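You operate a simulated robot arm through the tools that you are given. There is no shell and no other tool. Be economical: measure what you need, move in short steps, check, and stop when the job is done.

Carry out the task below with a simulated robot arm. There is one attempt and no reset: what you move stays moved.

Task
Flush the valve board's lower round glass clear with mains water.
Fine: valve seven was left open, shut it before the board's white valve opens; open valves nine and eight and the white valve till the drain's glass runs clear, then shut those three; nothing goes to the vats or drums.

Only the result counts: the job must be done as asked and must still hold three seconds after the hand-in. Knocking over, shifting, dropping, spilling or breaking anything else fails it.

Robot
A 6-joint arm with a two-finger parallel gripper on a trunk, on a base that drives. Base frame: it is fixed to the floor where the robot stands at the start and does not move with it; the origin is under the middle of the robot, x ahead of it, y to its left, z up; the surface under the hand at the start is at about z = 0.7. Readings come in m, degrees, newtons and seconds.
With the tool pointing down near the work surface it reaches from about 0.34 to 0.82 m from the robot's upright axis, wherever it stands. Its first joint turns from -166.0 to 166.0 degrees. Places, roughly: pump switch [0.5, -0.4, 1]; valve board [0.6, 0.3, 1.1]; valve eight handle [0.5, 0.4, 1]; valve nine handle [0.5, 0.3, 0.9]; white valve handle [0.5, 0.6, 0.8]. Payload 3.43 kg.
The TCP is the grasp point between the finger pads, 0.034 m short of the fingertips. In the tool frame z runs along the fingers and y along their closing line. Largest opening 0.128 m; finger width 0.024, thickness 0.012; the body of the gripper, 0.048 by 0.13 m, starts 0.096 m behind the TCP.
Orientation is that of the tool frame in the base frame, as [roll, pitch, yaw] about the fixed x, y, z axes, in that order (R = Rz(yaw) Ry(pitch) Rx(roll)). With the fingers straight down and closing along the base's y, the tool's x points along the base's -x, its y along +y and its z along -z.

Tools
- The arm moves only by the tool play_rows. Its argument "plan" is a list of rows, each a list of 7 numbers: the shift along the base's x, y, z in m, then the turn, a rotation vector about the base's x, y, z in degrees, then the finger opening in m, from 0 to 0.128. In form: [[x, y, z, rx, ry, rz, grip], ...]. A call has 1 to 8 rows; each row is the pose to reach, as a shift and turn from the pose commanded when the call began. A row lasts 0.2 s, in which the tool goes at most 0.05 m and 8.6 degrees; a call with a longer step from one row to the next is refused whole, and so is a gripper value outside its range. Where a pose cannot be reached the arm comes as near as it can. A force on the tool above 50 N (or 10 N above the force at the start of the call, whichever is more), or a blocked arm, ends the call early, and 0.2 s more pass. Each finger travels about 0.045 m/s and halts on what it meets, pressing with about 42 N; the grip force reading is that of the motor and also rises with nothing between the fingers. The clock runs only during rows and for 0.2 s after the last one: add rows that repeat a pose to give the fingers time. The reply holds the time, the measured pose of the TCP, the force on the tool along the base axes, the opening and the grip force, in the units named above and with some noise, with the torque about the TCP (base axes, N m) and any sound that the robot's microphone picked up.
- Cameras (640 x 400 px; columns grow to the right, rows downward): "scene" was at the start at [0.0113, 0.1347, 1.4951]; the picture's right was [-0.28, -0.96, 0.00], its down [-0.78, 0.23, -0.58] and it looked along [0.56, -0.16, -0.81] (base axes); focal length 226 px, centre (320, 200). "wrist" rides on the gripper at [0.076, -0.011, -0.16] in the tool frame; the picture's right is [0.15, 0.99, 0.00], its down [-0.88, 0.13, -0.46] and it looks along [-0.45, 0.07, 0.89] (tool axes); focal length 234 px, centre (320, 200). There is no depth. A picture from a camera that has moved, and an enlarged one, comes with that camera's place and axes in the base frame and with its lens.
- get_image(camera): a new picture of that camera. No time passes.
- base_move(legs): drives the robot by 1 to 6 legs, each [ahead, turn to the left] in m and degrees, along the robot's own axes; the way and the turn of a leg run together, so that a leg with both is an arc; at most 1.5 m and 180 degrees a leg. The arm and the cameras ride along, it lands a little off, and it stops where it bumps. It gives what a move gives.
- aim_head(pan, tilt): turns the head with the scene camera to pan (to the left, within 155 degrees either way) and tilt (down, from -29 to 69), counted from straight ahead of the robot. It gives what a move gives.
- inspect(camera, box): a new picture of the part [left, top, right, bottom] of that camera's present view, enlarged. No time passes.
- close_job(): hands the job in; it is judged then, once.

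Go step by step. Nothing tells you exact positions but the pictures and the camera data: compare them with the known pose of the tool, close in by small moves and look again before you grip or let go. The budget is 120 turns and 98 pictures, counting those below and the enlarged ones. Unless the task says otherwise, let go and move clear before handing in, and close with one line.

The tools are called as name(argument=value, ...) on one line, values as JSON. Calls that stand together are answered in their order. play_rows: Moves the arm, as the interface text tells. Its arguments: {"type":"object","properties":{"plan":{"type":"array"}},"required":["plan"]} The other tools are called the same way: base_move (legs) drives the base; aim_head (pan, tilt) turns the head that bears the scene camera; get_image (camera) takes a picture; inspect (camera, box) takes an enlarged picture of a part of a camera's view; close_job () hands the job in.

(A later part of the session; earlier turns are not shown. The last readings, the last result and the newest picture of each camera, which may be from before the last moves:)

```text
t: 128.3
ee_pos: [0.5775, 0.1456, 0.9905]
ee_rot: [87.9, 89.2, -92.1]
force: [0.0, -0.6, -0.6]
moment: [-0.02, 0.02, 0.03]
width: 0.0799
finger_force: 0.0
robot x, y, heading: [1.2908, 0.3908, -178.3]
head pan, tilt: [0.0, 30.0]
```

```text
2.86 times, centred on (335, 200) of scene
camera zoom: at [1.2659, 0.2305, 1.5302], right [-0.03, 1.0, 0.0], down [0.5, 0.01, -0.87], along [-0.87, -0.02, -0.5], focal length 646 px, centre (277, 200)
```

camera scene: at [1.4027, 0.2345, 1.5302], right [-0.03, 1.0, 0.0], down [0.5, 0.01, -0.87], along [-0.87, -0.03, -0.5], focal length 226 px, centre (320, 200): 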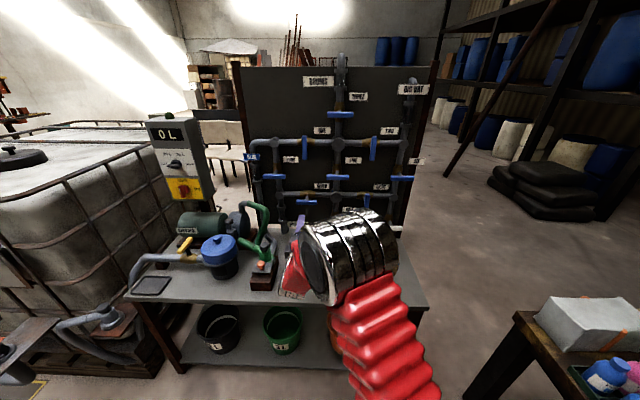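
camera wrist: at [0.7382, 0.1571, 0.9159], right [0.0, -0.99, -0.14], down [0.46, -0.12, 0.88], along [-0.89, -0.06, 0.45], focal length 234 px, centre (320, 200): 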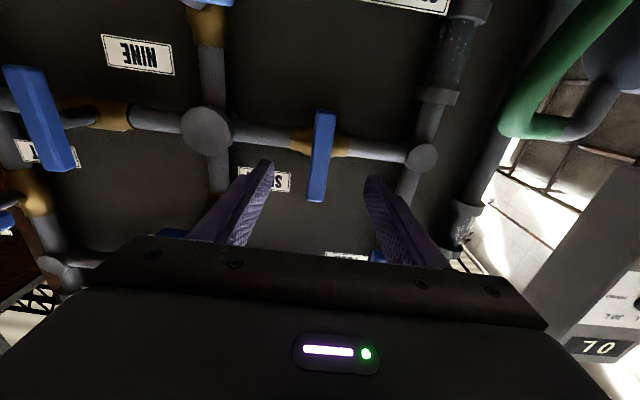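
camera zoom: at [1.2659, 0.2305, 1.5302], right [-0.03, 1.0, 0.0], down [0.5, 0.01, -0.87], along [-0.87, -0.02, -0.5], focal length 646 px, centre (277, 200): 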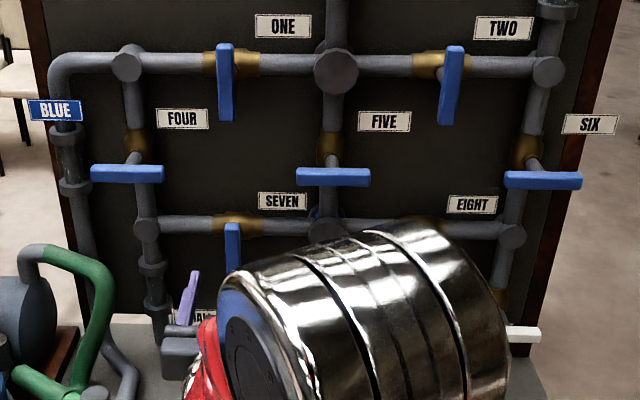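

Seven is shut. Next eight: slide to y≈0.424 at the same standoff.

play_rows(plan=[[0.01, 0.045, 0, 0, 0, 0, 0.08], [0.01, 0.09, 0, 0, 0, 0, 0.08], [0.01, 0.135, 0, 0, 0, 0, 0.08], [0.01, 0.18, 0, 0, 0, 0, 0.08], [0.01, 0.225, 0, 0, 0, 0, 0.08], [0.01, 0.27, 0, 0, 0, 0, 0.08], [0, 0.278, -0.002, 0, 0, 0, 0.08]])

get_image(camera="wrist")

```text
t: 129.9
ee_pos: [0.5772, 0.339, 1.0001]
ee_rot: [-156.9, 89.1, 18.1]
force: [0.3, 0.4, -0.3]
moment: [0.0, -0.04, 0.02]
width: 0.0797
finger_force: 0.1
out of reach, approached as far as the arm can: row 3, 4, 5, 6, 7
robot x, y, heading: [1.2904, 0.3912, -178.4]
head pan, tilt: [0.0, 30.0]
```

```text
61 pictures are left
camera wrist: at [0.7387, 0.3363, 0.9282], right [-0.08, -0.98, -0.15], down [0.43, -0.17, 0.89], along [-0.9, 0.01, 0.44], focal length 234 px, centre (320, 200)
```

wrist: 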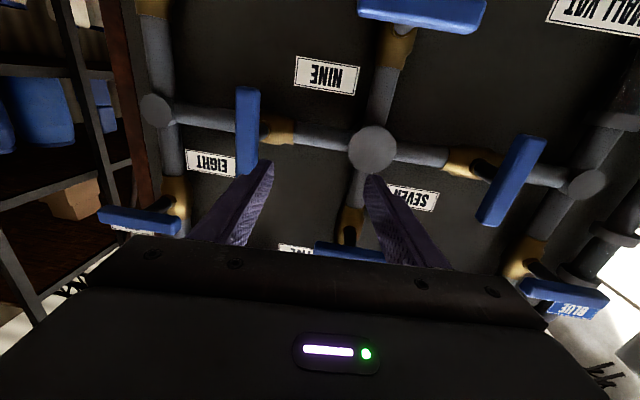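

The arm can't go further right in this roll. I'll back up a little and test whether the +90…+180 roll range reaches there.

base_move(legs=[[-0.12, 0]])

play_rows(plan=[[0, 0, 0, 8, 0, 0, 0.08], [0, 0, 0, 16, 0, 0, 0.08], [0, 0, 0, 24, 0, 0, 0.08], [0, 0, 0, 32, 0, 0, 0.08], [0, 0, 0, 40, 0, 0, 0.08], [0, 0, 0, 48, 0, 0, 0.08], [0, 0, 0, 56, 0, 0, 0.08], [0, 0, 0, 64, 0, 0, 0.08]])

play_rows(plan=[[0, 0.01, 0, 8, 0, 0, 0.08], [0, 0.02, 0, 16, 0, 0, 0.08], [0, 0.03, 0, 24, 0, 0, 0.08], [0, 0.04, 0, 26, 0, 0, 0.08], [0, 0.06, 0, 26, 0, 0, 0.08], [0, 0.085, 0, 26, 0, 0, 0.08]])

```text
t: 131.3
ee_pos: [0.7008, 0.3382, 0.999]
ee_rot: [-157.0, 89.1, 18.1]
force: [-0.2, 0.0, -0.3]
moment: [0.01, -0.02, 0.02]
width: 0.0799
finger_force: 0.1
robot x, y, heading: [1.4139, 0.3992, -178.3]
head pan, tilt: [0.0, 30.0]
```

```text
t: 133.1
ee_pos: [0.7019, 0.3214, 1.0018]
ee_rot: [-85.8, 25.5, 87.8]
force: [0.1, 0.1, -0.4]
moment: [-0.02, -0.02, 0.0]
width: 0.08
finger_force: 0.1
out of reach, approached as far as the arm can: row 5, 6, 7, 8
robot x, y, heading: [1.4109, 0.3908, -178.4]
head pan, tilt: [0.0, 30.0]
```

```text
t: 134.5
ee_pos: [0.7084, 0.3377, 1.0085]
ee_rot: [-85.6, 0.1, 85.0]
force: [-0.3, -0.3, -0.2]
moment: [-0.03, -0.02, 0.0]
width: 0.0799
finger_force: 0.2
out of reach, approached as far as the arm can: row 1, 2, 3, 4, 5, 6
robot x, y, heading: [1.4157, 0.3959, -178.6]
head pan, tilt: [0.0, 30.0]
```

Same sideways limit. Test whether a longer extension relaxes it.

play_rows(plan=[[-0.03, 0, 0, 0, -2, 2, 0.08], [-0.06, 0, -0.005, 0, -4, 5, 0.08], [-0.09, 0.0, -0.01, 0, -4, 5, 0.08], [-0.1, 0.03, -0.015, 0, -4, 5, 0.08], [-0.1, 0.06, -0.02, 0, -4, 5, 0.08]])

get_image(camera="scene")

```text
t: 135.7
ee_pos: [0.6053, 0.3339, 0.9997]
ee_rot: [-90.3, -0.1, 85.2]
force: [0.7, 0.5, 0.8]
moment: [-0.01, 0.02, -0.03]
width: 0.08
finger_force: 0.0
out of reach, approached as far as the arm can: row 1, 2, 3, 4, 5
robot x, y, heading: [1.4155, 0.3969, -178.2]
head pan, tilt: [0.0, 30.0]
```

```text
60 pictures are left
camera scene: at [1.3889, 0.234, 1.5302], right [-0.03, 1.0, 0.0], down [0.5, 0.01, -0.87], along [-0.87, -0.03, -0.5], focal length 226 px, centre (320, 200)
```

scene: 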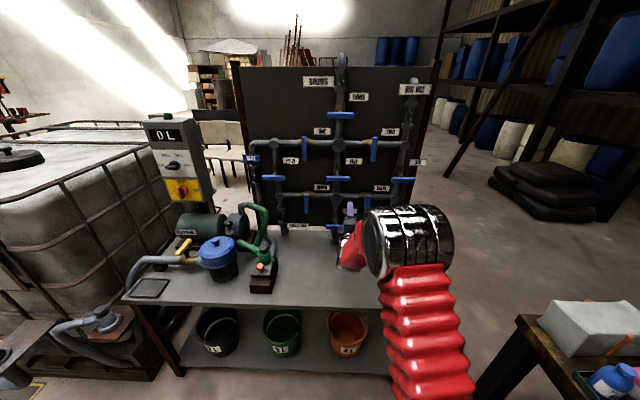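

The arm limits the tool to pointing right of radial, so targets must lie to the robot's left. I'll shift the robot to y≈0.61 (about 0.1 m clear of the side bench) with a back-and-forth manoeuvre.

base_move(legs=[[0, 40], [-0.34, 0], [0, -40]])

aim_head(pan=-30, tilt=40)

get_image(camera="scene")

```text
t: 143.8
ee_pos: [0.8545, 0.5434, 1.0009]
ee_rot: [-90.4, -0.1, 85.4]
force: [-0.6, 0.2, 0.8]
moment: [0.03, -0.02, -0.02]
width: 0.0801
finger_force: 0.1
robot x, y, heading: [1.6576, 0.6083, -177.2]
head pan, tilt: [0.0, 30.0]
```

```text
t: 144.7
ee_pos: [0.8541, 0.5434, 1.001]
ee_rot: [-90.5, 0.0, 85.5]
force: [-0.1, 0.9, -0.2]
moment: [-0.01, 0.0, -0.01]
width: 0.0799
finger_force: 0.1
robot x, y, heading: [1.6632, 0.6079, -177.4]
head pan, tilt: [-30.0, 40.0]
```

```text
59 pictures are left
camera scene: at [1.6543, 0.4902, 1.5148], right [0.46, 0.89, 0.0], down [0.57, -0.29, -0.77], along [-0.68, 0.35, -0.64], focal length 226 px, centre (320, 200)
```

scene: 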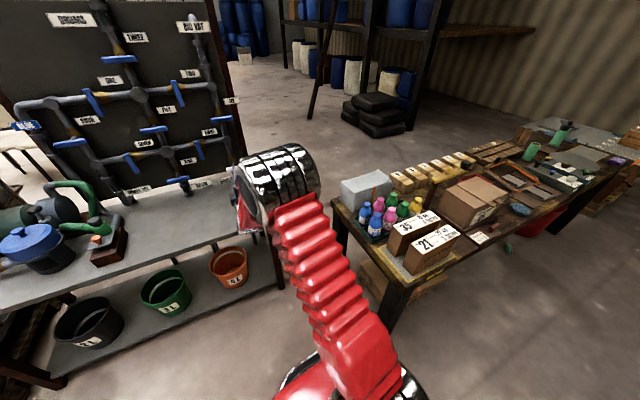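

Bench end is at y≈0.955. I'll check my own right-side footprint before driving in.

aim_head(pan=-80, tilt=69)

get_image(camera="scene")

```text
t: 145.9
ee_pos: [0.8547, 0.5438, 1.0022]
ee_rot: [-90.5, -0.1, 85.4]
force: [0.7, 0.6, 0.0]
moment: [-0.01, 0.01, 0.02]
width: 0.0799
finger_force: 0.1
robot x, y, heading: [1.6653, 0.6113, -177.2]
head pan, tilt: [-80.0, 68.8]
```

```text
58 pictures are left
camera scene: at [1.7176, 0.5059, 1.4787], right [0.98, 0.22, 0.0], down [0.21, -0.91, -0.36], along [-0.08, 0.35, -0.93], focal length 226 px, centre (320, 200)
```

scene: 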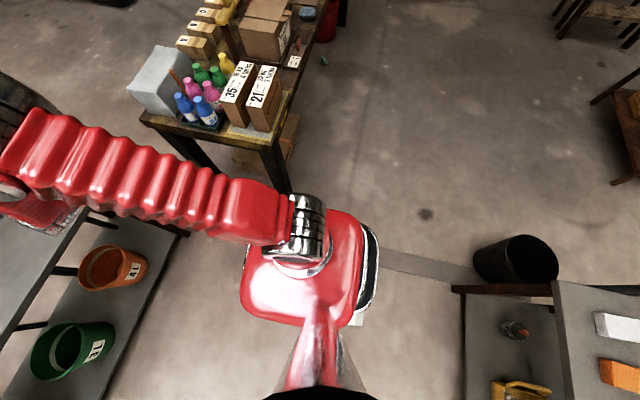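

My footprint is about ±0.24 m, so there's enough room. Now pose the tool for nine (still rolled +90), then drive in.

play_rows(plan=[[0.02, -0.03, -0.015, 0, 0, 2, 0.08], [0.04, -0.065, -0.03, 0, 0, 4, 0.08], [0.06, -0.1, -0.05, 0, 0, 4.6, 0.08], [0.08, -0.14, -0.07, 0, 0, 4.6, 0.08], [0.096, -0.175, -0.09, 0, 0, 4.6, 0.08], [0.096, -0.21, -0.115, 0, 0, 4.6, 0.08], [0.096, -0.243, -0.143, 0, 0, 4.6, 0.08]])

base_move(legs=[[0.3, 0]])

aim_head(pan=5, tilt=32)

get_image(camera="scene")

get_image(camera="wrist")

```text
t: 147.5
ee_pos: [0.9488, 0.3012, 0.8582]
ee_rot: [-90.4, -0.2, 90.2]
force: [-0.5, -0.5, 0.4]
moment: [-0.02, 0.02, 0.03]
width: 0.0799
finger_force: 0.0
robot x, y, heading: [1.6623, 0.604, -177.3]
head pan, tilt: [-80.0, 68.8]
```

```text
t: 150.0
ee_pos: [0.6531, 0.2846, 0.8593]
ee_rot: [-90.5, -0.1, 90.4]
force: [-0.4, 0.0, -0.6]
moment: [0.01, 0.03, -0.02]
width: 0.08
finger_force: 0.2
robot x, y, heading: [1.3626, 0.5914, -177.0]
head pan, tilt: [-80.0, 68.8]
```

```text
t: 151.6
ee_pos: [0.6525, 0.2849, 0.8607]
ee_rot: [-90.5, 0.0, 90.5]
force: [0.7, -0.2, -0.1]
moment: [0.0, 0.01, -0.01]
width: 0.0797
finger_force: 0.1
robot x, y, heading: [1.3615, 0.5921, -177.0]
head pan, tilt: [5.0, 32.0]
```

```text
57 pictures are left
camera scene: at [1.3438, 0.4248, 1.527], right [-0.14, 0.99, 0.0], down [0.53, 0.07, -0.85], along [-0.84, -0.12, -0.53], focal length 226 px, centre (320, 200)
```

scene: 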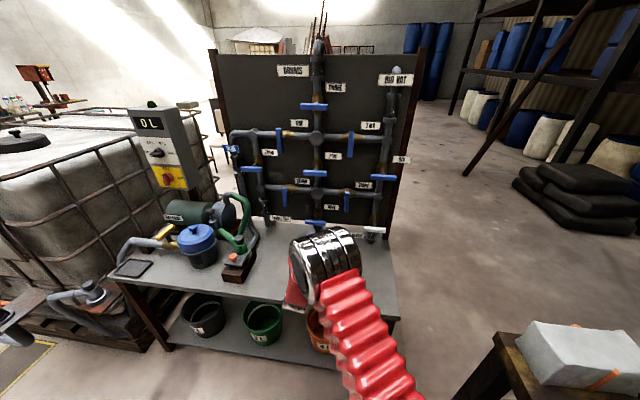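

```text
56 pictures are left
camera wrist: at [0.8126, 0.3614, 0.8739], right [0.01, 0.15, -0.99], down [0.46, -0.88, -0.13], along [-0.89, -0.46, -0.08], focal length 234 px, centre (320, 200)
```

wrist: 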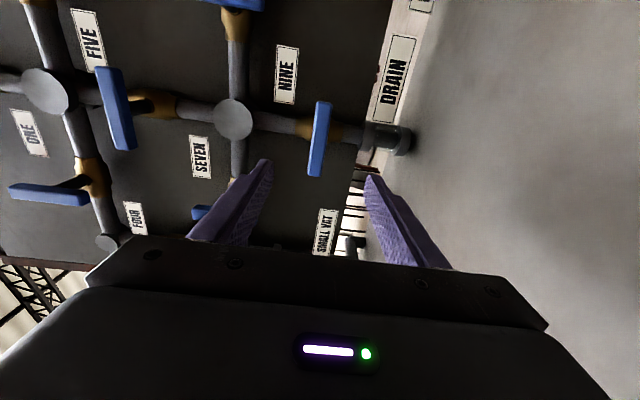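

Nine's lever measured at (0.4875, 0.288, 0.859). Drive 0.07 closer, then advance and grip.

base_move(legs=[[0.07, 0]])

get_image(camera="wrist")

```text
t: 152.7
ee_pos: [0.5826, 0.2797, 0.8602]
ee_rot: [-90.4, -0.1, 90.4]
force: [0.1, -0.4, -0.3]
moment: [0.04, -0.02, -0.03]
width: 0.0798
finger_force: 0.1
robot x, y, heading: [1.2949, 0.5901, -176.9]
head pan, tilt: [5.0, 32.0]
```

```text
55 pictures are left
camera wrist: at [0.7434, 0.3574, 0.8738], right [0.01, 0.15, -0.99], down [0.46, -0.88, -0.13], along [-0.89, -0.46, -0.08], focal length 234 px, centre (320, 200)
```

wrist: 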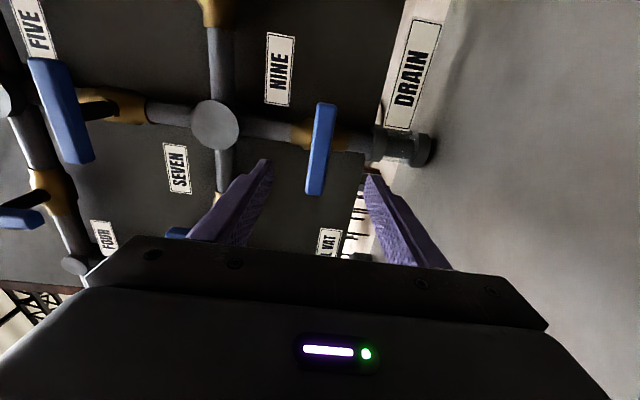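

play_rows(plan=[[-0.03, 0.008, 0, 0, 0, 0, 0.08], [-0.06, 0.009, 0, 0, 0, 0, 0.06], [-0.081, 0.009, 0, 0, 0, 0, 0.045], [-0.081, 0.009, 0, 0, 0, 0, 0.035], [-0.081, 0.009, 0, 0, 0, 0, 0.02], [-0.081, 0.009, 0, 0, 0, 0, 0.01], [-0.081, 0.009, 0, 0, 0, 0, 0.01]])

get_image(camera="wrist")

```text
t: 154.3
ee_pos: [0.5029, 0.2896, 0.861]
ee_rot: [-90.4, -0.1, 90.4]
force: [-2.0, 1.9, 5.0]
moment: [0.02, 0.95, -0.09]
width: 0.0208
finger_force: 45.5
robot x, y, heading: [1.2921, 0.5869, -177.1]
head pan, tilt: [5.0, 32.0]
```

```text
54 pictures are left
camera wrist: at [0.6625, 0.3672, 0.8737], right [0.01, 0.15, -0.99], down [0.46, -0.88, -0.13], along [-0.89, -0.46, -0.07], focal length 234 px, centre (320, 200)
```

wrist: 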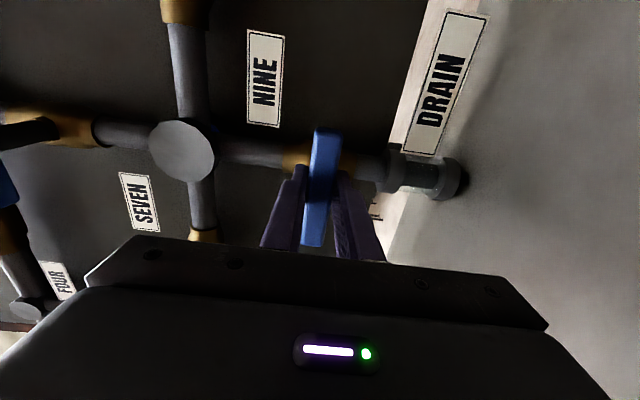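

Gripped nine. I can also see the drain's glass section just below. Test turn.

play_rows(plan=[[0, 0, 0, -5, 0, 0, 0.01], [0, 0, 0, -10, 0, 0, 0.01]])

```text
t: 154.9
ee_pos: [0.5029, 0.2893, 0.86]
ee_rot: [-90.3, 9.8, 90.5]
force: [-3.8, -2.9, 2.7]
moment: [1.72, 1.02, 0.58]
width: 0.0243
finger_force: 44.7
robot x, y, heading: [1.2949, 0.5886, -177.0]
head pan, tilt: [5.0, 32.0]
```

It resists this way (stop). Turn the other way.

play_rows(plan=[[0, 0, 0, 8, 0, 0, 0.01], [0, 0, 0, 16, 0, 0, 0.01], [0, 0, 0, 24, 0, 0, 0.01]])

```text
t: 155.7
ee_pos: [0.5019, 0.2885, 0.862]
ee_rot: [-90.5, -14.2, 90.4]
force: [5.4, 2.2, 9.1]
moment: [-0.05, 0.87, 0.58]
width: 0.0206
finger_force: 44.9
robot x, y, heading: [1.2938, 0.5891, -177.1]
head pan, tilt: [5.0, 32.0]
```

Turning freely this way. Continue in steps.

play_rows(plan=[[0, 0, 0, 8, 0, 0, 0.01], [0, 0, 0, 16, 0, 0, 0.01], [0, 0, 0, 24, 0, 0, 0.01], [0, 0, 0, 32, 0, 0, 0.01]])

get_image(camera="wrist")

```text
t: 156.7
ee_pos: [0.5022, 0.2877, 0.8632]
ee_rot: [-90.6, -46.3, 90.7]
force: [1.8, -15.9, 19.3]
moment: [-0.14, -0.54, 0.31]
width: 0.0208
finger_force: 44.9
robot x, y, heading: [1.2919, 0.5873, -177.2]
head pan, tilt: [5.0, 32.0]
```

```text
53 pictures are left
camera wrist: at [0.6624, 0.3331, 0.9273], right [0.0, 0.82, -0.58], down [0.46, -0.51, -0.72], along [-0.89, -0.27, -0.38], focal length 234 px, centre (320, 200)
```

wrist: 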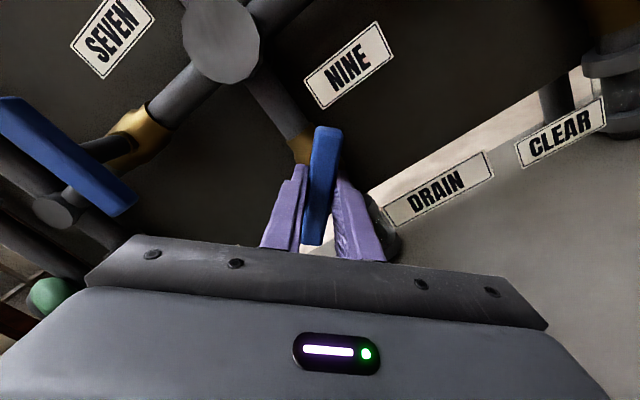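

play_rows(plan=[[0, -0.002, 0.002, 8, 0, 0, 0.01], [0, -0.002, 0.002, 16, 0, 0, 0.01], [0, -0.002, 0.002, 24, 0, 0, 0.01], [0, -0.002, 0.002, 32, 0, 0, 0.01]])

play_rows(plan=[[0, 0, 0, 4, 0, 0, 0.01], [0, 0, 0, 8, 0, 0, 0.01], [0, 0, 0, 12, 0, 0, 0.01]])

get_image(camera="wrist")

```text
t: 157.7
ee_pos: [0.5031, 0.2855, 0.8621]
ee_rot: [-92.2, -78.3, 92.0]
force: [-1.6, -21.2, 14.8]
moment: [-0.02, -0.22, -0.16]
width: 0.0207
finger_force: 45.1
robot x, y, heading: [1.2962, 0.5871, -176.4]
head pan, tilt: [5.0, 32.0]
```

```text
t: 158.5
ee_pos: [0.5023, 0.2869, 0.8617]
ee_rot: [147.2, -89.5, -147.4]
force: [-7.4, -29.7, 9.8]
moment: [-0.1, -0.29, -0.19]
width: 0.0205
finger_force: 45.8
robot x, y, heading: [1.2948, 0.5893, -177.2]
head pan, tilt: [5.0, 32.0]
```

```text
52 pictures are left
camera wrist: at [0.6625, 0.2735, 0.9402], right [0.0, 0.99, 0.15], down [0.46, 0.13, -0.88], along [-0.89, 0.07, -0.46], focal length 234 px, centre (320, 200)
```

wrist: 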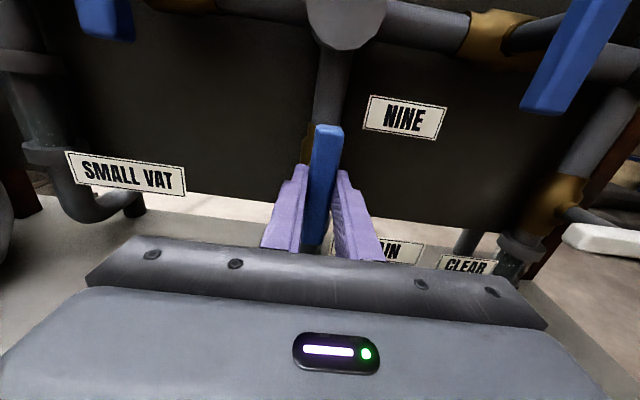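

Nine now vertical (open). Nudge a few degrees to the stop, then release and retreat.

play_rows(plan=[[0, -0.002, 0.001, 3, 0, 0, 0.01], [0, -0.002, 0.001, 5, 0, 0, 0.01]])

play_rows(plan=[[0, 0, 0, 0, 0, 0, 0.04], [0, 0, 0, 0, 0, 0, 0.06], [0, 0, 0, 0, 0, 0, 0.06], [0.04, 0, 0, 0, 0, 0, 0.07], [0.08, 0, 0, -5, 0, 0, 0.08]])

get_image(camera="wrist")

```text
t: 159.1
ee_pos: [0.5026, 0.2856, 0.8634]
ee_rot: [94.8, -84.8, -95.3]
force: [-4.2, -15.9, 4.0]
moment: [-1.55, 0.15, 1.14]
width: 0.0225
finger_force: 45.6
robot x, y, heading: [1.2968, 0.5914, -177.0]
head pan, tilt: [5.0, 32.0]
```

```text
t: 160.3
ee_pos: [0.5855, 0.2866, 0.861]
ee_rot: [162.9, -89.5, -163.4]
force: [0.1, 0.3, 0.2]
moment: [0.02, 0.02, 0.01]
width: 0.0802
finger_force: 0.0
robot x, y, heading: [1.2943, 0.5898, -176.7]
head pan, tilt: [5.0, 32.0]
```

```text
51 pictures are left
camera wrist: at [0.7447, 0.2742, 0.9391], right [0.01, 0.99, 0.15], down [0.46, 0.13, -0.88], along [-0.89, 0.08, -0.46], focal length 234 px, centre (320, 200)
```

wrist: 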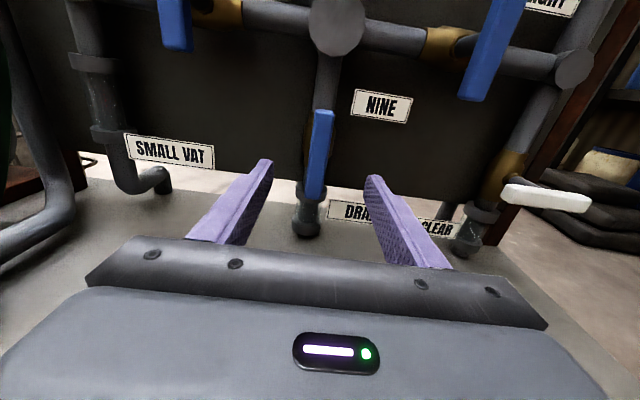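

Nine is open. For eight, go back to neutral roll while sliding over to (0.424, 0.988).

play_rows(plan=[[0.01, 0.015, 0.02, -8.5, 0, 0, 0.08], [0.01, 0.03, 0.04, -17, 0, 0, 0.08], [0.01, 0.045, 0.06, -25.5, 0, 0, 0.08], [0.01, 0.06, 0.08, -34, 0, 0, 0.08], [0.01, 0.075, 0.1, -42.5, 0, 0, 0.08], [0.01, 0.09, 0.12, -51, 0, 0, 0.08], [0.01, 0.105, 0.127, -59.5, 0, 0, 0.08], [0.01, 0.12, 0.127, -68, 0, 0, 0.08]])

play_rows(plan=[[0, 0.017, 0, -8.5, 0, 0, 0.08], [0, 0.017, 0, -17, 0, 0, 0.08], [0, 0.017, 0, -25.5, 0, 0, 0.08], [0, 0.017, 0, -34, 0, 0, 0.08], [0, 0.017, 0, -42.5, 0, 0, 0.08], [0, 0.017, 0, -51, 0, 0, 0.08], [0, 0.017, 0, -59.5, 0, 0, 0.08], [0, 0.017, 0, -68, 0, 0, 0.08]])

play_rows(plan=[[0, 0, 0, -8.5, 0, 0, 0.08], [0, 0, 0, -17, 0, 0, 0.08], [0, 0, 0, -25.5, 0, 0, 0.08], [0, 0, 0, -34, 0, 0, 0.08], [0, 0, 0, -42.5, 0, 0, 0.08], [0, 0, 0, -44, 0, 0, 0.08]])

get_image(camera="wrist")

```text
t: 162.1
ee_pos: [0.5935, 0.4073, 0.9896]
ee_rot: [-90.6, -22.0, 90.6]
force: [0.6, 0.8, 0.4]
moment: [-0.03, 0.01, -0.01]
width: 0.0801
finger_force: 0.2
robot x, y, heading: [1.2931, 0.5873, -177.0]
head pan, tilt: [5.0, 32.0]
```

```text
t: 163.9
ee_pos: [0.5913, 0.4221, 0.9898]
ee_rot: [-90.1, 46.0, 90.7]
force: [-0.4, -0.2, 0.4]
moment: [0.01, 0.02, -0.03]
width: 0.0799
finger_force: 0.0
robot x, y, heading: [1.2976, 0.587, -177.2]
head pan, tilt: [5.0, 32.0]
```

```text
t: 165.3
ee_pos: [0.5921, 0.4221, 0.9912]
ee_rot: [-6.9, 89.5, 173.5]
force: [0.0, -0.1, -0.7]
moment: [0.0, -0.01, 0.01]
width: 0.0798
finger_force: 0.1
robot x, y, heading: [1.2973, 0.5905, -176.8]
head pan, tilt: [5.0, 32.0]
```

```text
50 pictures are left
camera wrist: at [0.7524, 0.4351, 0.9147], right [0.01, -0.99, -0.15], down [0.46, -0.13, 0.88], along [-0.89, -0.07, 0.46], focal length 234 px, centre (320, 200)
```

wrist: 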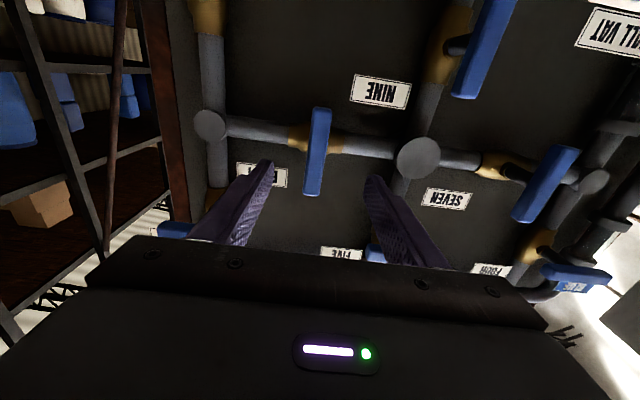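

Aligned on eight (0.427, 0.989). Advance and grip.

play_rows(plan=[[-0.03, 0.004, -0.002, 0, 0, 0, 0.08], [-0.06, 0.005, -0.002, 0, 0, 0, 0.06], [-0.09, 0.005, -0.002, 0, 0, 0, 0.045], [-0.09, 0.005, -0.002, 0, 0, 0, 0.035], [-0.09, 0.005, -0.002, 0, 0, 0, 0.02], [-0.09, 0.005, -0.002, 0, 0, 0, 0.01], [-0.09, 0.005, -0.002, 0, 0, 0, 0.01]])

get_image(camera="wrist")

play_rows(plan=[[0, 0, 0, 5, 0, 0, 0.01], [0, 0, 0, 10, 0, 0, 0.01]])

```text
t: 166.9
ee_pos: [0.5015, 0.4259, 0.9882]
ee_rot: [-17.8, 89.5, 162.7]
force: [-2.9, -1.3, 0.1]
moment: [-0.02, -0.13, -0.92]
width: 0.0213
finger_force: 44.9
robot x, y, heading: [1.2897, 0.5859, -177.1]
head pan, tilt: [5.0, 32.0]
```

```text
49 pictures are left
camera wrist: at [0.661, 0.4388, 0.9121], right [0.01, -0.99, -0.15], down [0.46, -0.13, 0.88], along [-0.89, -0.08, 0.46], focal length 234 px, centre (320, 200)
```

wrist: 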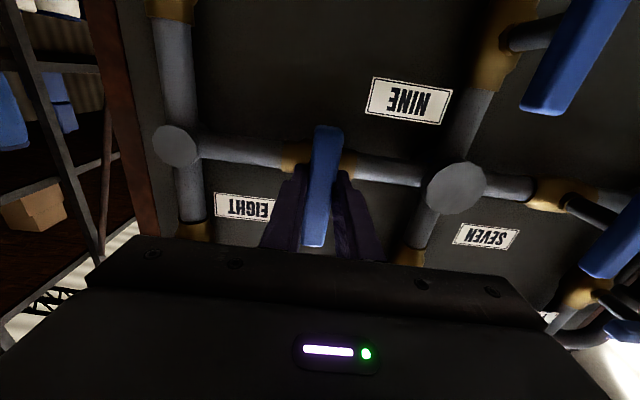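

```text
t: 167.5
ee_pos: [0.5023, 0.4261, 0.9893]
ee_rot: [-88.3, 79.8, 92.2]
force: [-25.5, -2.9, -1.1]
moment: [-0.01, -0.18, -0.85]
width: 0.021
finger_force: 45.1
robot x, y, heading: [1.2923, 0.5909, -176.9]
head pan, tilt: [5.0, 32.0]
```

It turns freely. Continue opening eight.

play_rows(plan=[[-0.002, 0, 0, 8, 0, 0, 0.01], [-0.002, 0, 0, 16, 0, 0, 0.01], [-0.002, 0, 0, 24, 0, 0, 0.01], [-0.002, 0, 0, 32, 0, 0, 0.01], [-0.002, 0, 0, 40, 0, 0, 0.01]])

play_rows(plan=[[0, 0, 0, 8, 0, 0, 0.01], [0, 0, 0, 16, 0, 0, 0.01], [0, 0, 0, 24, 0, 0, 0.01], [0, 0, 0, 32, 0, 0, 0.01], [0, 0, 0, 40, 0, 0, 0.01]])

play_rows(plan=[[0, 0, 0, 3, 0, 0, 0.01], [0, 0, 0, 5, 0, 0, 0.01]])

get_image(camera="wrist")

```text
t: 168.7
ee_pos: [0.5007, 0.427, 0.989]
ee_rot: [-90.1, 39.7, 90.5]
force: [23.0, 4.3, 7.1]
moment: [-0.05, 0.8, -0.78]
width: 0.0206
finger_force: 45.7
robot x, y, heading: [1.297, 0.5915, -177.2]
head pan, tilt: [5.0, 32.0]
```

```text
t: 169.9
ee_pos: [0.5012, 0.4272, 0.9897]
ee_rot: [-90.4, -0.2, 90.4]
force: [14.7, 1.3, 9.0]
moment: [-0.4, 0.97, 0.57]
width: 0.0204
finger_force: 44.8
robot x, y, heading: [1.2944, 0.59, -176.8]
head pan, tilt: [5.0, 32.0]
```

```text
t: 170.5
ee_pos: [0.5008, 0.4295, 0.9909]
ee_rot: [-90.4, -5.1, 90.4]
force: [3.5, 1.3, 11.5]
moment: [-1.54, 0.98, -0.55]
width: 0.0227
finger_force: 45.1
robot x, y, heading: [1.2944, 0.5899, -177.3]
head pan, tilt: [5.0, 32.0]
```

```text
48 pictures are left
camera wrist: at [0.6607, 0.5036, 1.0102], right [0.01, 0.23, -0.97], down [0.46, -0.86, -0.2], along [-0.89, -0.45, -0.11], focal length 234 px, centre (320, 200)
```

wrist: 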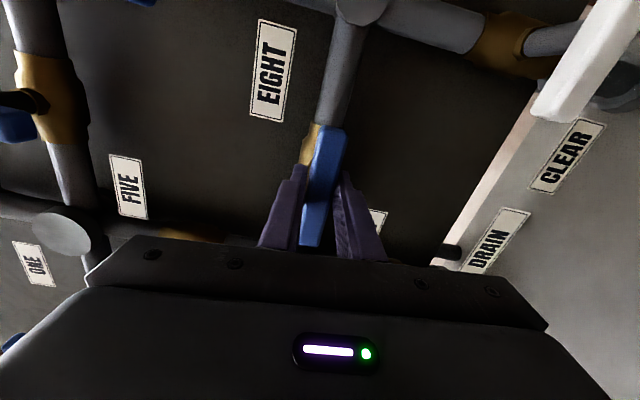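

Eight is open (at its stop). Release, retreat, and see how well the arm can face the white valve.

play_rows(plan=[[0, 0, 0, 0, 0, 0, 0.04], [0, 0, 0, 0, 0, 0, 0.06], [0, 0, 0, 0, 0, 0, 0.06], [0.04, 0, 0, 0, 0, 0, 0.07], [0.085, 0, 0, -5, 0, 0, 0.08]])

play_rows(plan=[[0, 0.03, -0.03, 0, 0, 0, 0.08], [0, 0.06, -0.06, 0, 0, 0, 0.08], [0, 0.09, -0.09, 0, 0, -2, 0.08], [0, 0.11, -0.12, 0, 0, -4, 0.08], [0, 0.125, -0.143, 0, 0, -6, 0.08], [0, 0.136, -0.143, 0, 0, -7, 0.08]])

get_image(camera="wrist")

get_image(camera="scene")

```text
t: 171.7
ee_pos: [0.585, 0.4271, 0.9873]
ee_rot: [-90.6, -0.1, 90.3]
force: [0.9, -0.2, 0.4]
moment: [-0.02, -0.01, 0.04]
width: 0.0798
finger_force: 0.1
robot x, y, heading: [1.2936, 0.5883, -177.2]
head pan, tilt: [5.0, 32.0]
```

```text
t: 173.1
ee_pos: [0.5851, 0.5521, 0.8429]
ee_rot: [-90.5, 0.0, 82.8]
force: [0.3, -0.3, 0.7]
moment: [-0.02, 0.01, 0.02]
width: 0.0803
finger_force: 0.1
out of reach, approached as far as the arm can: row 2, 3, 4, 5, 6
robot x, y, heading: [1.295, 0.588, -177.1]
head pan, tilt: [5.0, 32.0]
```

```text
47 pictures are left
camera wrist: at [0.7529, 0.6079, 0.8575], right [0.03, 0.15, -0.99], down [0.34, -0.93, -0.13], along [-0.94, -0.34, -0.08], focal length 234 px, centre (320, 200)
```

wrist: 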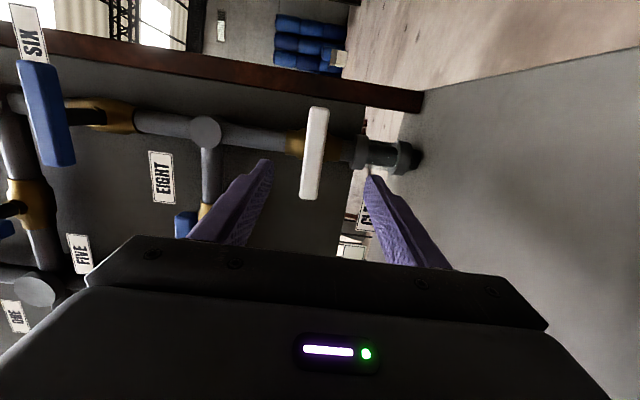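

```text
46 pictures are left
camera scene: at [1.2746, 0.4211, 1.527], right [-0.14, 0.99, 0.0], down [0.53, 0.07, -0.85], along [-0.84, -0.12, -0.53], focal length 226 px, centre (320, 200)
```

scene: 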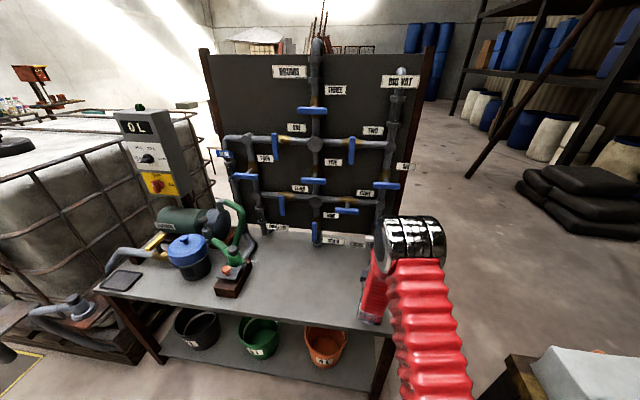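

White lever measured at (0.4875, 0.566, 0.850); the tool is yawed 7° here, which is acceptable. Advance and grip.

play_rows(plan=[[-0.025, 0.004, 0.007, 0, 0, -0.3, 0.08], [-0.05, 0.008, 0.007, 0, 0, -0.6, 0.08], [-0.075, 0.012, 0.007, 0, 0, -0.9, 0.07], [-0.083, 0.013, 0.007, 0, 0, -1, 0.06]])

get_image(camera="wrist")

```text
t: 174.1
ee_pos: [0.5028, 0.5606, 0.8516]
ee_rot: [-90.5, -0.2, 81.7]
force: [0.3, 0.8, 0.0]
moment: [0.02, -0.01, 0.01]
width: 0.0599
finger_force: 0.0
out of reach, approached as far as the arm can: row 2, 3, 4
robot x, y, heading: [1.2918, 0.5844, -177.1]
head pan, tilt: [5.0, 32.0]
```

```text
45 pictures are left
camera wrist: at [0.672, 0.6137, 0.8657], right [0.03, 0.15, -0.99], down [0.33, -0.94, -0.13], along [-0.94, -0.32, -0.08], focal length 234 px, centre (320, 200)
```

wrist: 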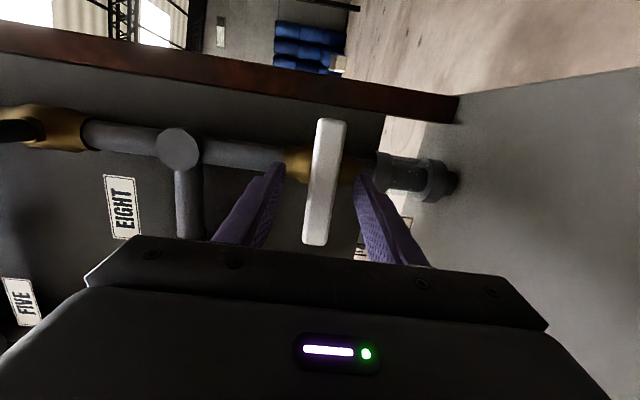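

play_rows(plan=[[0, 0.002, -0.001, 0, 0, 0, 0.045], [0, 0.002, -0.001, 0, 0, 0, 0.03], [0, 0.002, -0.001, 0, 0, 0, 0.015], [0, 0.002, -0.001, 0, 0, 0, 0.01], [0, 0.002, -0.001, 0, 0, 0, 0.01]])

play_rows(plan=[[0, 0, 0, 5, -0.7, 0, 0.01], [0, 0, 0, 10, -1.4, 0, 0.01]])

inspect(camera="scene", box=[240, 160, 400, 260])

```text
t: 175.3
ee_pos: [0.5037, 0.5621, 0.851]
ee_rot: [-90.7, -0.2, 81.7]
force: [-0.5, 1.2, -10.1]
moment: [-0.04, 0.45, -0.16]
width: 0.0196
finger_force: 44.9
robot x, y, heading: [1.2958, 0.5875, -177.2]
head pan, tilt: [5.0, 32.0]
```

```text
t: 175.9
ee_pos: [0.5037, 0.5614, 0.8499]
ee_rot: [-90.9, -10.3, 81.8]
force: [-8.1, 1.1, -17.2]
moment: [-0.11, 0.97, -0.76]
width: 0.0212
finger_force: 44.8
robot x, y, heading: [1.2927, 0.5891, -177.0]
head pan, tilt: [5.0, 32.0]
```

```text
4.00 times, centred on (320, 210) of scene
camera zoom: at [1.2734, 0.4211, 1.527], right [-0.14, 0.99, 0.0], down [0.53, 0.07, -0.85], along [-0.84, -0.12, -0.53], focal length 904 px, centre (320, 160)
```

zoom: 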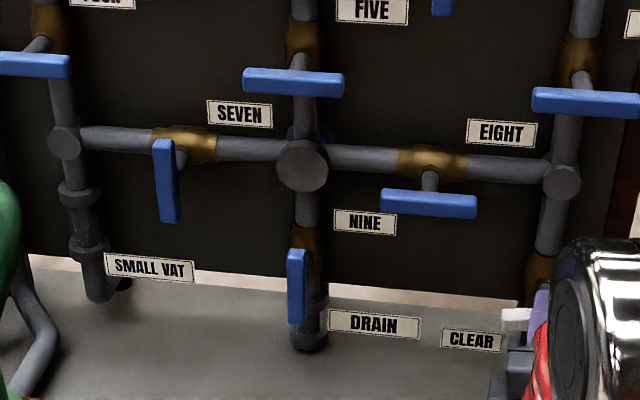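

The configuration is right (seven shut, eight and nine open). Continue opening white.

play_rows(plan=[[0, 0, -0.001, 8, -1.1, 0, 0.01], [0, 0, -0.001, 16, -2.3, 0, 0.01], [0, 0, -0.001, 24, -3.4, 0, 0.01], [0, 0, -0.001, 32, -4.6, 0, 0.01], [0, 0, -0.001, 40, -5.7, 0, 0.01]])

get_image(camera="wrist")

```text
t: 177.1
ee_pos: [0.5044, 0.5634, 0.8508]
ee_rot: [-91.1, -50.9, 82.5]
force: [4.1, 8.0, -8.7]
moment: [-0.02, 1.88, 0.46]
width: 0.0236
finger_force: 45.0
robot x, y, heading: [1.2963, 0.5846, -176.6]
head pan, tilt: [5.0, 32.0]
```

```text
43 pictures are left
camera wrist: at [0.6674, 0.5794, 0.919], right [0.13, 0.85, -0.51], down [0.39, -0.52, -0.76], along [-0.91, -0.1, -0.4], focal length 234 px, centre (320, 200)
```

wrist: 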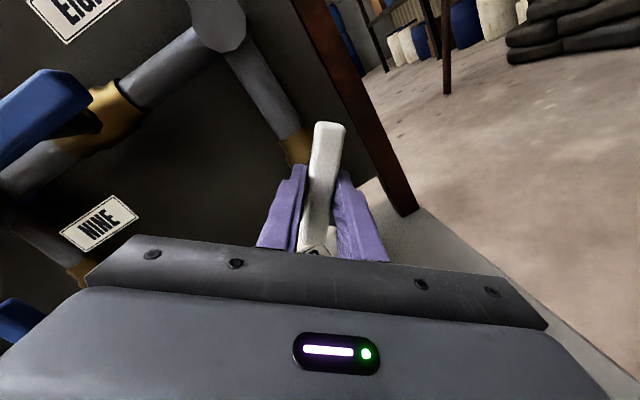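

play_rows(plan=[[0, 0, 0, 8, -1.1, 0, 0.01], [0, 0, 0, 16, -2.3, 0, 0.01], [0, 0, 0, 24, -3.4, 0, 0.01], [0, 0, 0, 32, -4.6, 0, 0.01], [0, 0, 0, 40, -5.7, 0, 0.01]])

get_image(camera="wrist")

inspect(camera="scene", box=[240, 160, 400, 260])

```text
t: 178.3
ee_pos: [0.505, 0.5635, 0.851]
ee_rot: [115.8, -88.8, -124.5]
force: [8.0, 3.7, -3.1]
moment: [-0.95, 0.86, 1.36]
width: 0.0244
finger_force: 44.8
robot x, y, heading: [1.2987, 0.5887, -177.2]
head pan, tilt: [5.0, 32.0]
```

```text
42 pictures are left
camera wrist: at [0.6598, 0.5276, 0.9285], right [0.15, 0.98, 0.17], down [0.48, 0.08, -0.87], along [-0.86, 0.21, -0.46], focal length 234 px, centre (320, 200)
```

wrist: 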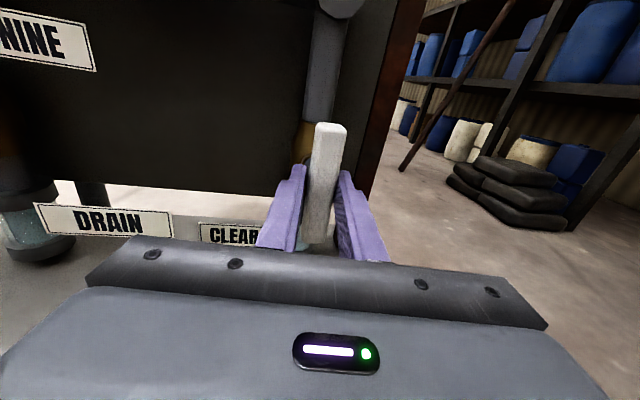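

```text
4.00 times, centred on (320, 210) of scene
camera zoom: at [1.2747, 0.4212, 1.527], right [-0.14, 0.99, 0.0], down [0.53, 0.07, -0.85], along [-0.84, -0.12, -0.53], focal length 904 px, centre (320, 160)
```

zoom: 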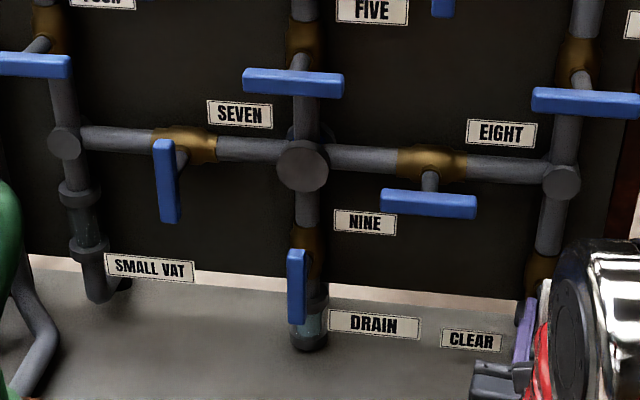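

White is open and the drain's glass now shows flow. Zoom on the drain glass.

inspect(camera="scene", box=[300, 215, 340, 255])

inspect(camera="wrist", box=[0, 170, 110, 280])

```text
10.00 times, centred on (320, 235) of scene
camera zoom: at [1.2747, 0.4212, 1.527], right [-0.14, 0.99, 0.0], down [0.53, 0.07, -0.85], along [-0.84, -0.12, -0.53], focal length 2260 px, centre (320, -150)
```

zoom: 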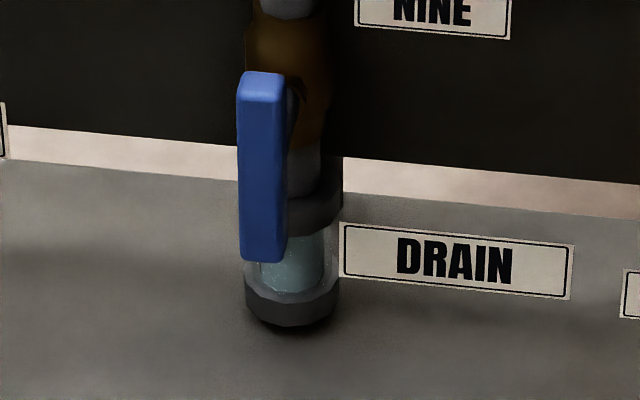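

```text
3.64 times, centred on (55, 225) of wrist
camera zoom: at [0.6598, 0.5276, 0.9285], right [0.15, 0.98, 0.17], down [0.48, 0.08, -0.87], along [-0.86, 0.21, -0.46], focal length 852 px, centre (1284, 109)
```

zoom: 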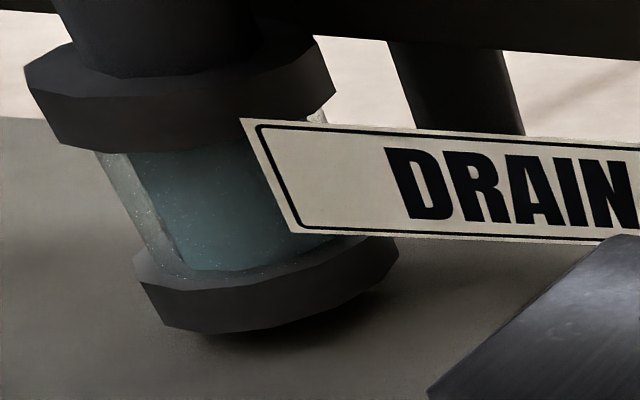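

A teal tint now. I'll let it run a few seconds and compare.

play_rows(plan=[[0, 0, 0, 2, 0, 0, 0.01], [0, 0, 0, 2, 0, 0, 0.01], [0, 0, 0, 2, 0, 0, 0.01], [0, 0, 0, 2, 0, 0, 0.01], [0, 0, 0, 2, 0, 0, 0.01], [0, 0, 0, 2, 0, 0, 0.01], [0, 0, 0, 2, 0, 0, 0.01], [0, 0, 0, 2, 0, 0, 0.01]])

play_rows(plan=[[0, 0, 0, 0, 0, 0, 0.01], [0, 0, 0, 0, 0, 0, 0.01], [0, 0, 0, 0, 0, 0, 0.01], [0, 0, 0, 0, 0, 0, 0.01], [0, 0, 0, 0, 0, 0, 0.01], [0, 0, 0, 0, 0, 0, 0.01], [0, 0, 0, 0, 0, 0, 0.01], [0, 0, 0, 0, 0, 0, 0.01]])

inspect(camera="wrist", box=[0, 170, 110, 280])

inspect(camera="scene", box=[290, 175, 350, 255])

```text
t: 180.1
ee_pos: [0.5034, 0.5644, 0.8506]
ee_rot: [94.9, -87.1, -103.5]
force: [12.1, 3.7, -4.8]
moment: [-0.64, 0.04, 1.44]
width: 0.025
finger_force: 45.1
robot x, y, heading: [1.2937, 0.59, -177.1]
head pan, tilt: [5.0, 32.0]
```

```text
t: 181.9
ee_pos: [0.5029, 0.5628, 0.8504]
ee_rot: [94.8, -87.0, -103.4]
force: [15.5, 3.7, -6.6]
moment: [-0.6, -0.05, 1.39]
width: 0.0249
finger_force: 45.3
robot x, y, heading: [1.296, 0.5913, -177.1]
head pan, tilt: [5.0, 32.0]
```

```text
3.64 times, centred on (55, 225) of wrist
camera zoom: at [0.6597, 0.5252, 0.9275], right [0.15, 0.97, 0.2], down [0.48, 0.11, -0.87], along [-0.86, 0.22, -0.45], focal length 852 px, centre (1284, 109)
```

zoom: 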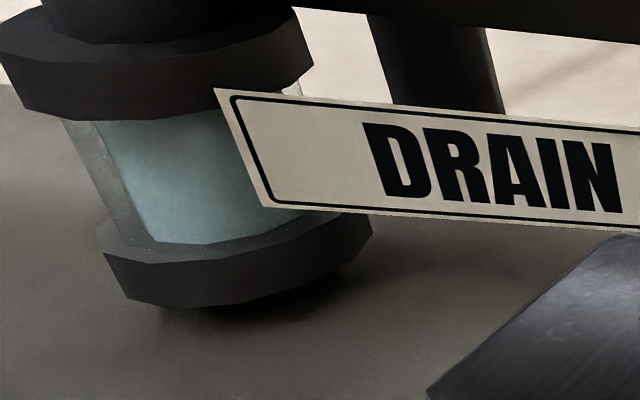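

```text
5.00 times, centred on (320, 215) of scene
camera zoom: at [1.2747, 0.4212, 1.527], right [-0.14, 0.99, 0.0], down [0.53, 0.07, -0.85], along [-0.84, -0.12, -0.53], focal length 1130 px, centre (320, 125)
```

zoom: 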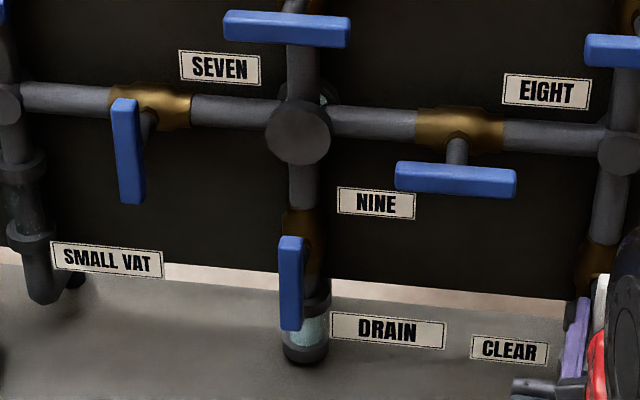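

Getting lighter. Keep running several more seconds and compare again.

play_rows(plan=[[0, 0, 0, 0, 0, 0, 0.01], [0, 0, 0, 0, 0, 0, 0.01], [0, 0, 0, 0, 0, 0, 0.01], [0, 0, 0, 0, 0, 0, 0.01], [0, 0, 0, 0, 0, 0, 0.01], [0, 0, 0, 0, 0, 0, 0.01], [0, 0, 0, 0, 0, 0, 0.01], [0, 0, 0, 0, 0, 0, 0.01]])

play_rows(plan=[[0, 0, 0, 0, 0, 0, 0.01], [0, 0, 0, 0, 0, 0, 0.01], [0, 0, 0, 0, 0, 0, 0.01], [0, 0, 0, 0, 0, 0, 0.01], [0, 0, 0, 0, 0, 0, 0.01], [0, 0, 0, 0, 0, 0, 0.01], [0, 0, 0, 0, 0, 0, 0.01], [0, 0, 0, 0, 0, 0, 0.01]])

inspect(camera="wrist", box=[0, 170, 110, 280])

play_rows(plan=[[0, 0, 0, 0, 0, 0, 0.01], [0, 0, 0, 0, 0, 0, 0.01], [0, 0, 0, 0, 0, 0, 0.01], [0, 0, 0, 0, 0, 0, 0.01], [0, 0, 0, 0, 0, 0, 0.01], [0, 0, 0, 0, 0, 0, 0.01], [0, 0, 0, 0, 0, 0, 0.01], [0, 0, 0, 0, 0, 0, 0.01]])

play_rows(plan=[[0, 0, 0, 0, 0, 0, 0.01], [0, 0, 0, 0, 0, 0, 0.01], [0, 0, 0, 0, 0, 0, 0.01], [0, 0, 0, 0, 0, 0, 0.01], [0, 0, 0, 0, 0, 0, 0.01], [0, 0, 0, 0, 0, 0, 0.01], [0, 0, 0, 0, 0, 0, 0.01], [0, 0, 0, 0, 0, 0, 0.01]])

inspect(camera="wrist", box=[0, 170, 110, 280])

inspect(camera="scene", box=[290, 175, 350, 255])

```text
t: 183.7
ee_pos: [0.5044, 0.5639, 0.8504]
ee_rot: [94.7, -87.0, -103.4]
force: [15.1, 3.6, -8.3]
moment: [-0.63, -0.09, 1.41]
width: 0.025
finger_force: 44.5
robot x, y, heading: [1.2933, 0.5863, -177.1]
head pan, tilt: [5.0, 32.0]
```

```text
t: 185.5
ee_pos: [0.5035, 0.5635, 0.8505]
ee_rot: [94.7, -87.0, -103.2]
force: [14.7, 3.2, -7.8]
moment: [-0.6, -0.09, 1.39]
width: 0.025
finger_force: 45.5
robot x, y, heading: [1.2992, 0.5878, -177.2]
head pan, tilt: [5.0, 32.0]
```

```text
3.64 times, centred on (55, 225) of wrist
camera zoom: at [0.6597, 0.5252, 0.9275], right [0.15, 0.97, 0.2], down [0.48, 0.11, -0.87], along [-0.86, 0.22, -0.45], focal length 852 px, centre (1284, 109)
```

zoom: 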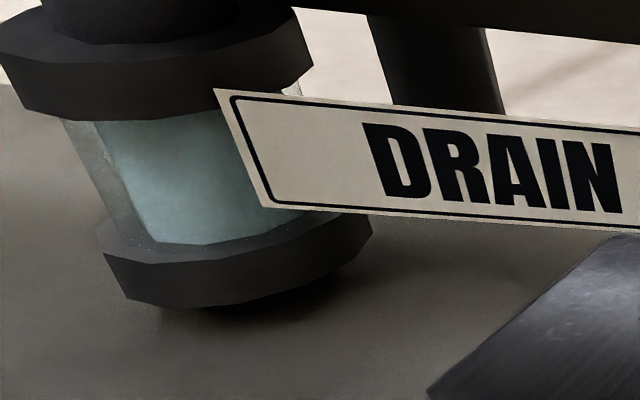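

```text
t: 187.3
ee_pos: [0.5043, 0.5638, 0.8506]
ee_rot: [94.6, -87.1, -103.2]
force: [14.1, 3.2, -8.7]
moment: [-0.62, -0.06, 1.38]
width: 0.0251
finger_force: 45.1
robot x, y, heading: [1.2958, 0.5863, -177.1]
head pan, tilt: [5.0, 32.0]
```

```text
t: 189.1
ee_pos: [0.5041, 0.5638, 0.8513]
ee_rot: [94.4, -87.1, -103.4]
force: [13.9, 2.3, -8.7]
moment: [-0.68, -0.09, 1.4]
width: 0.025
finger_force: 45.3
robot x, y, heading: [1.2928, 0.587, -177.0]
head pan, tilt: [5.0, 32.0]
```

```text
3.64 times, centred on (55, 225) of wrist
camera zoom: at [0.6596, 0.5252, 0.9275], right [0.15, 0.97, 0.2], down [0.48, 0.11, -0.87], along [-0.86, 0.22, -0.45], focal length 852 px, centre (1284, 109)
```

zoom: 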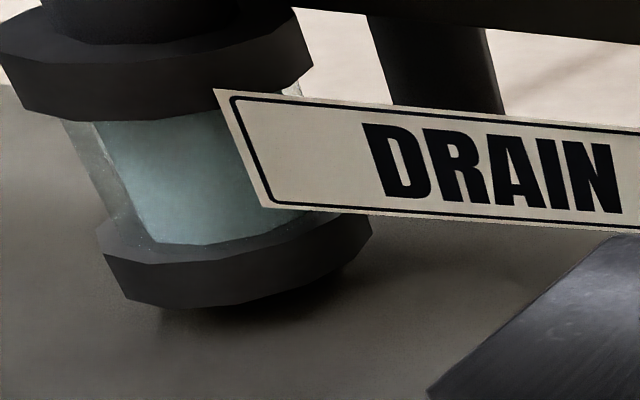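

```text
5.00 times, centred on (320, 215) of scene
camera zoom: at [1.2747, 0.4212, 1.527], right [-0.14, 0.99, 0.0], down [0.53, 0.07, -0.85], along [-0.84, -0.12, -0.53], focal length 1130 px, centre (320, 125)
```

zoom: 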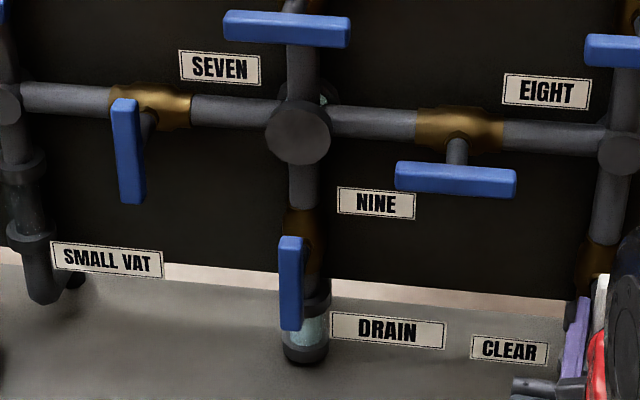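

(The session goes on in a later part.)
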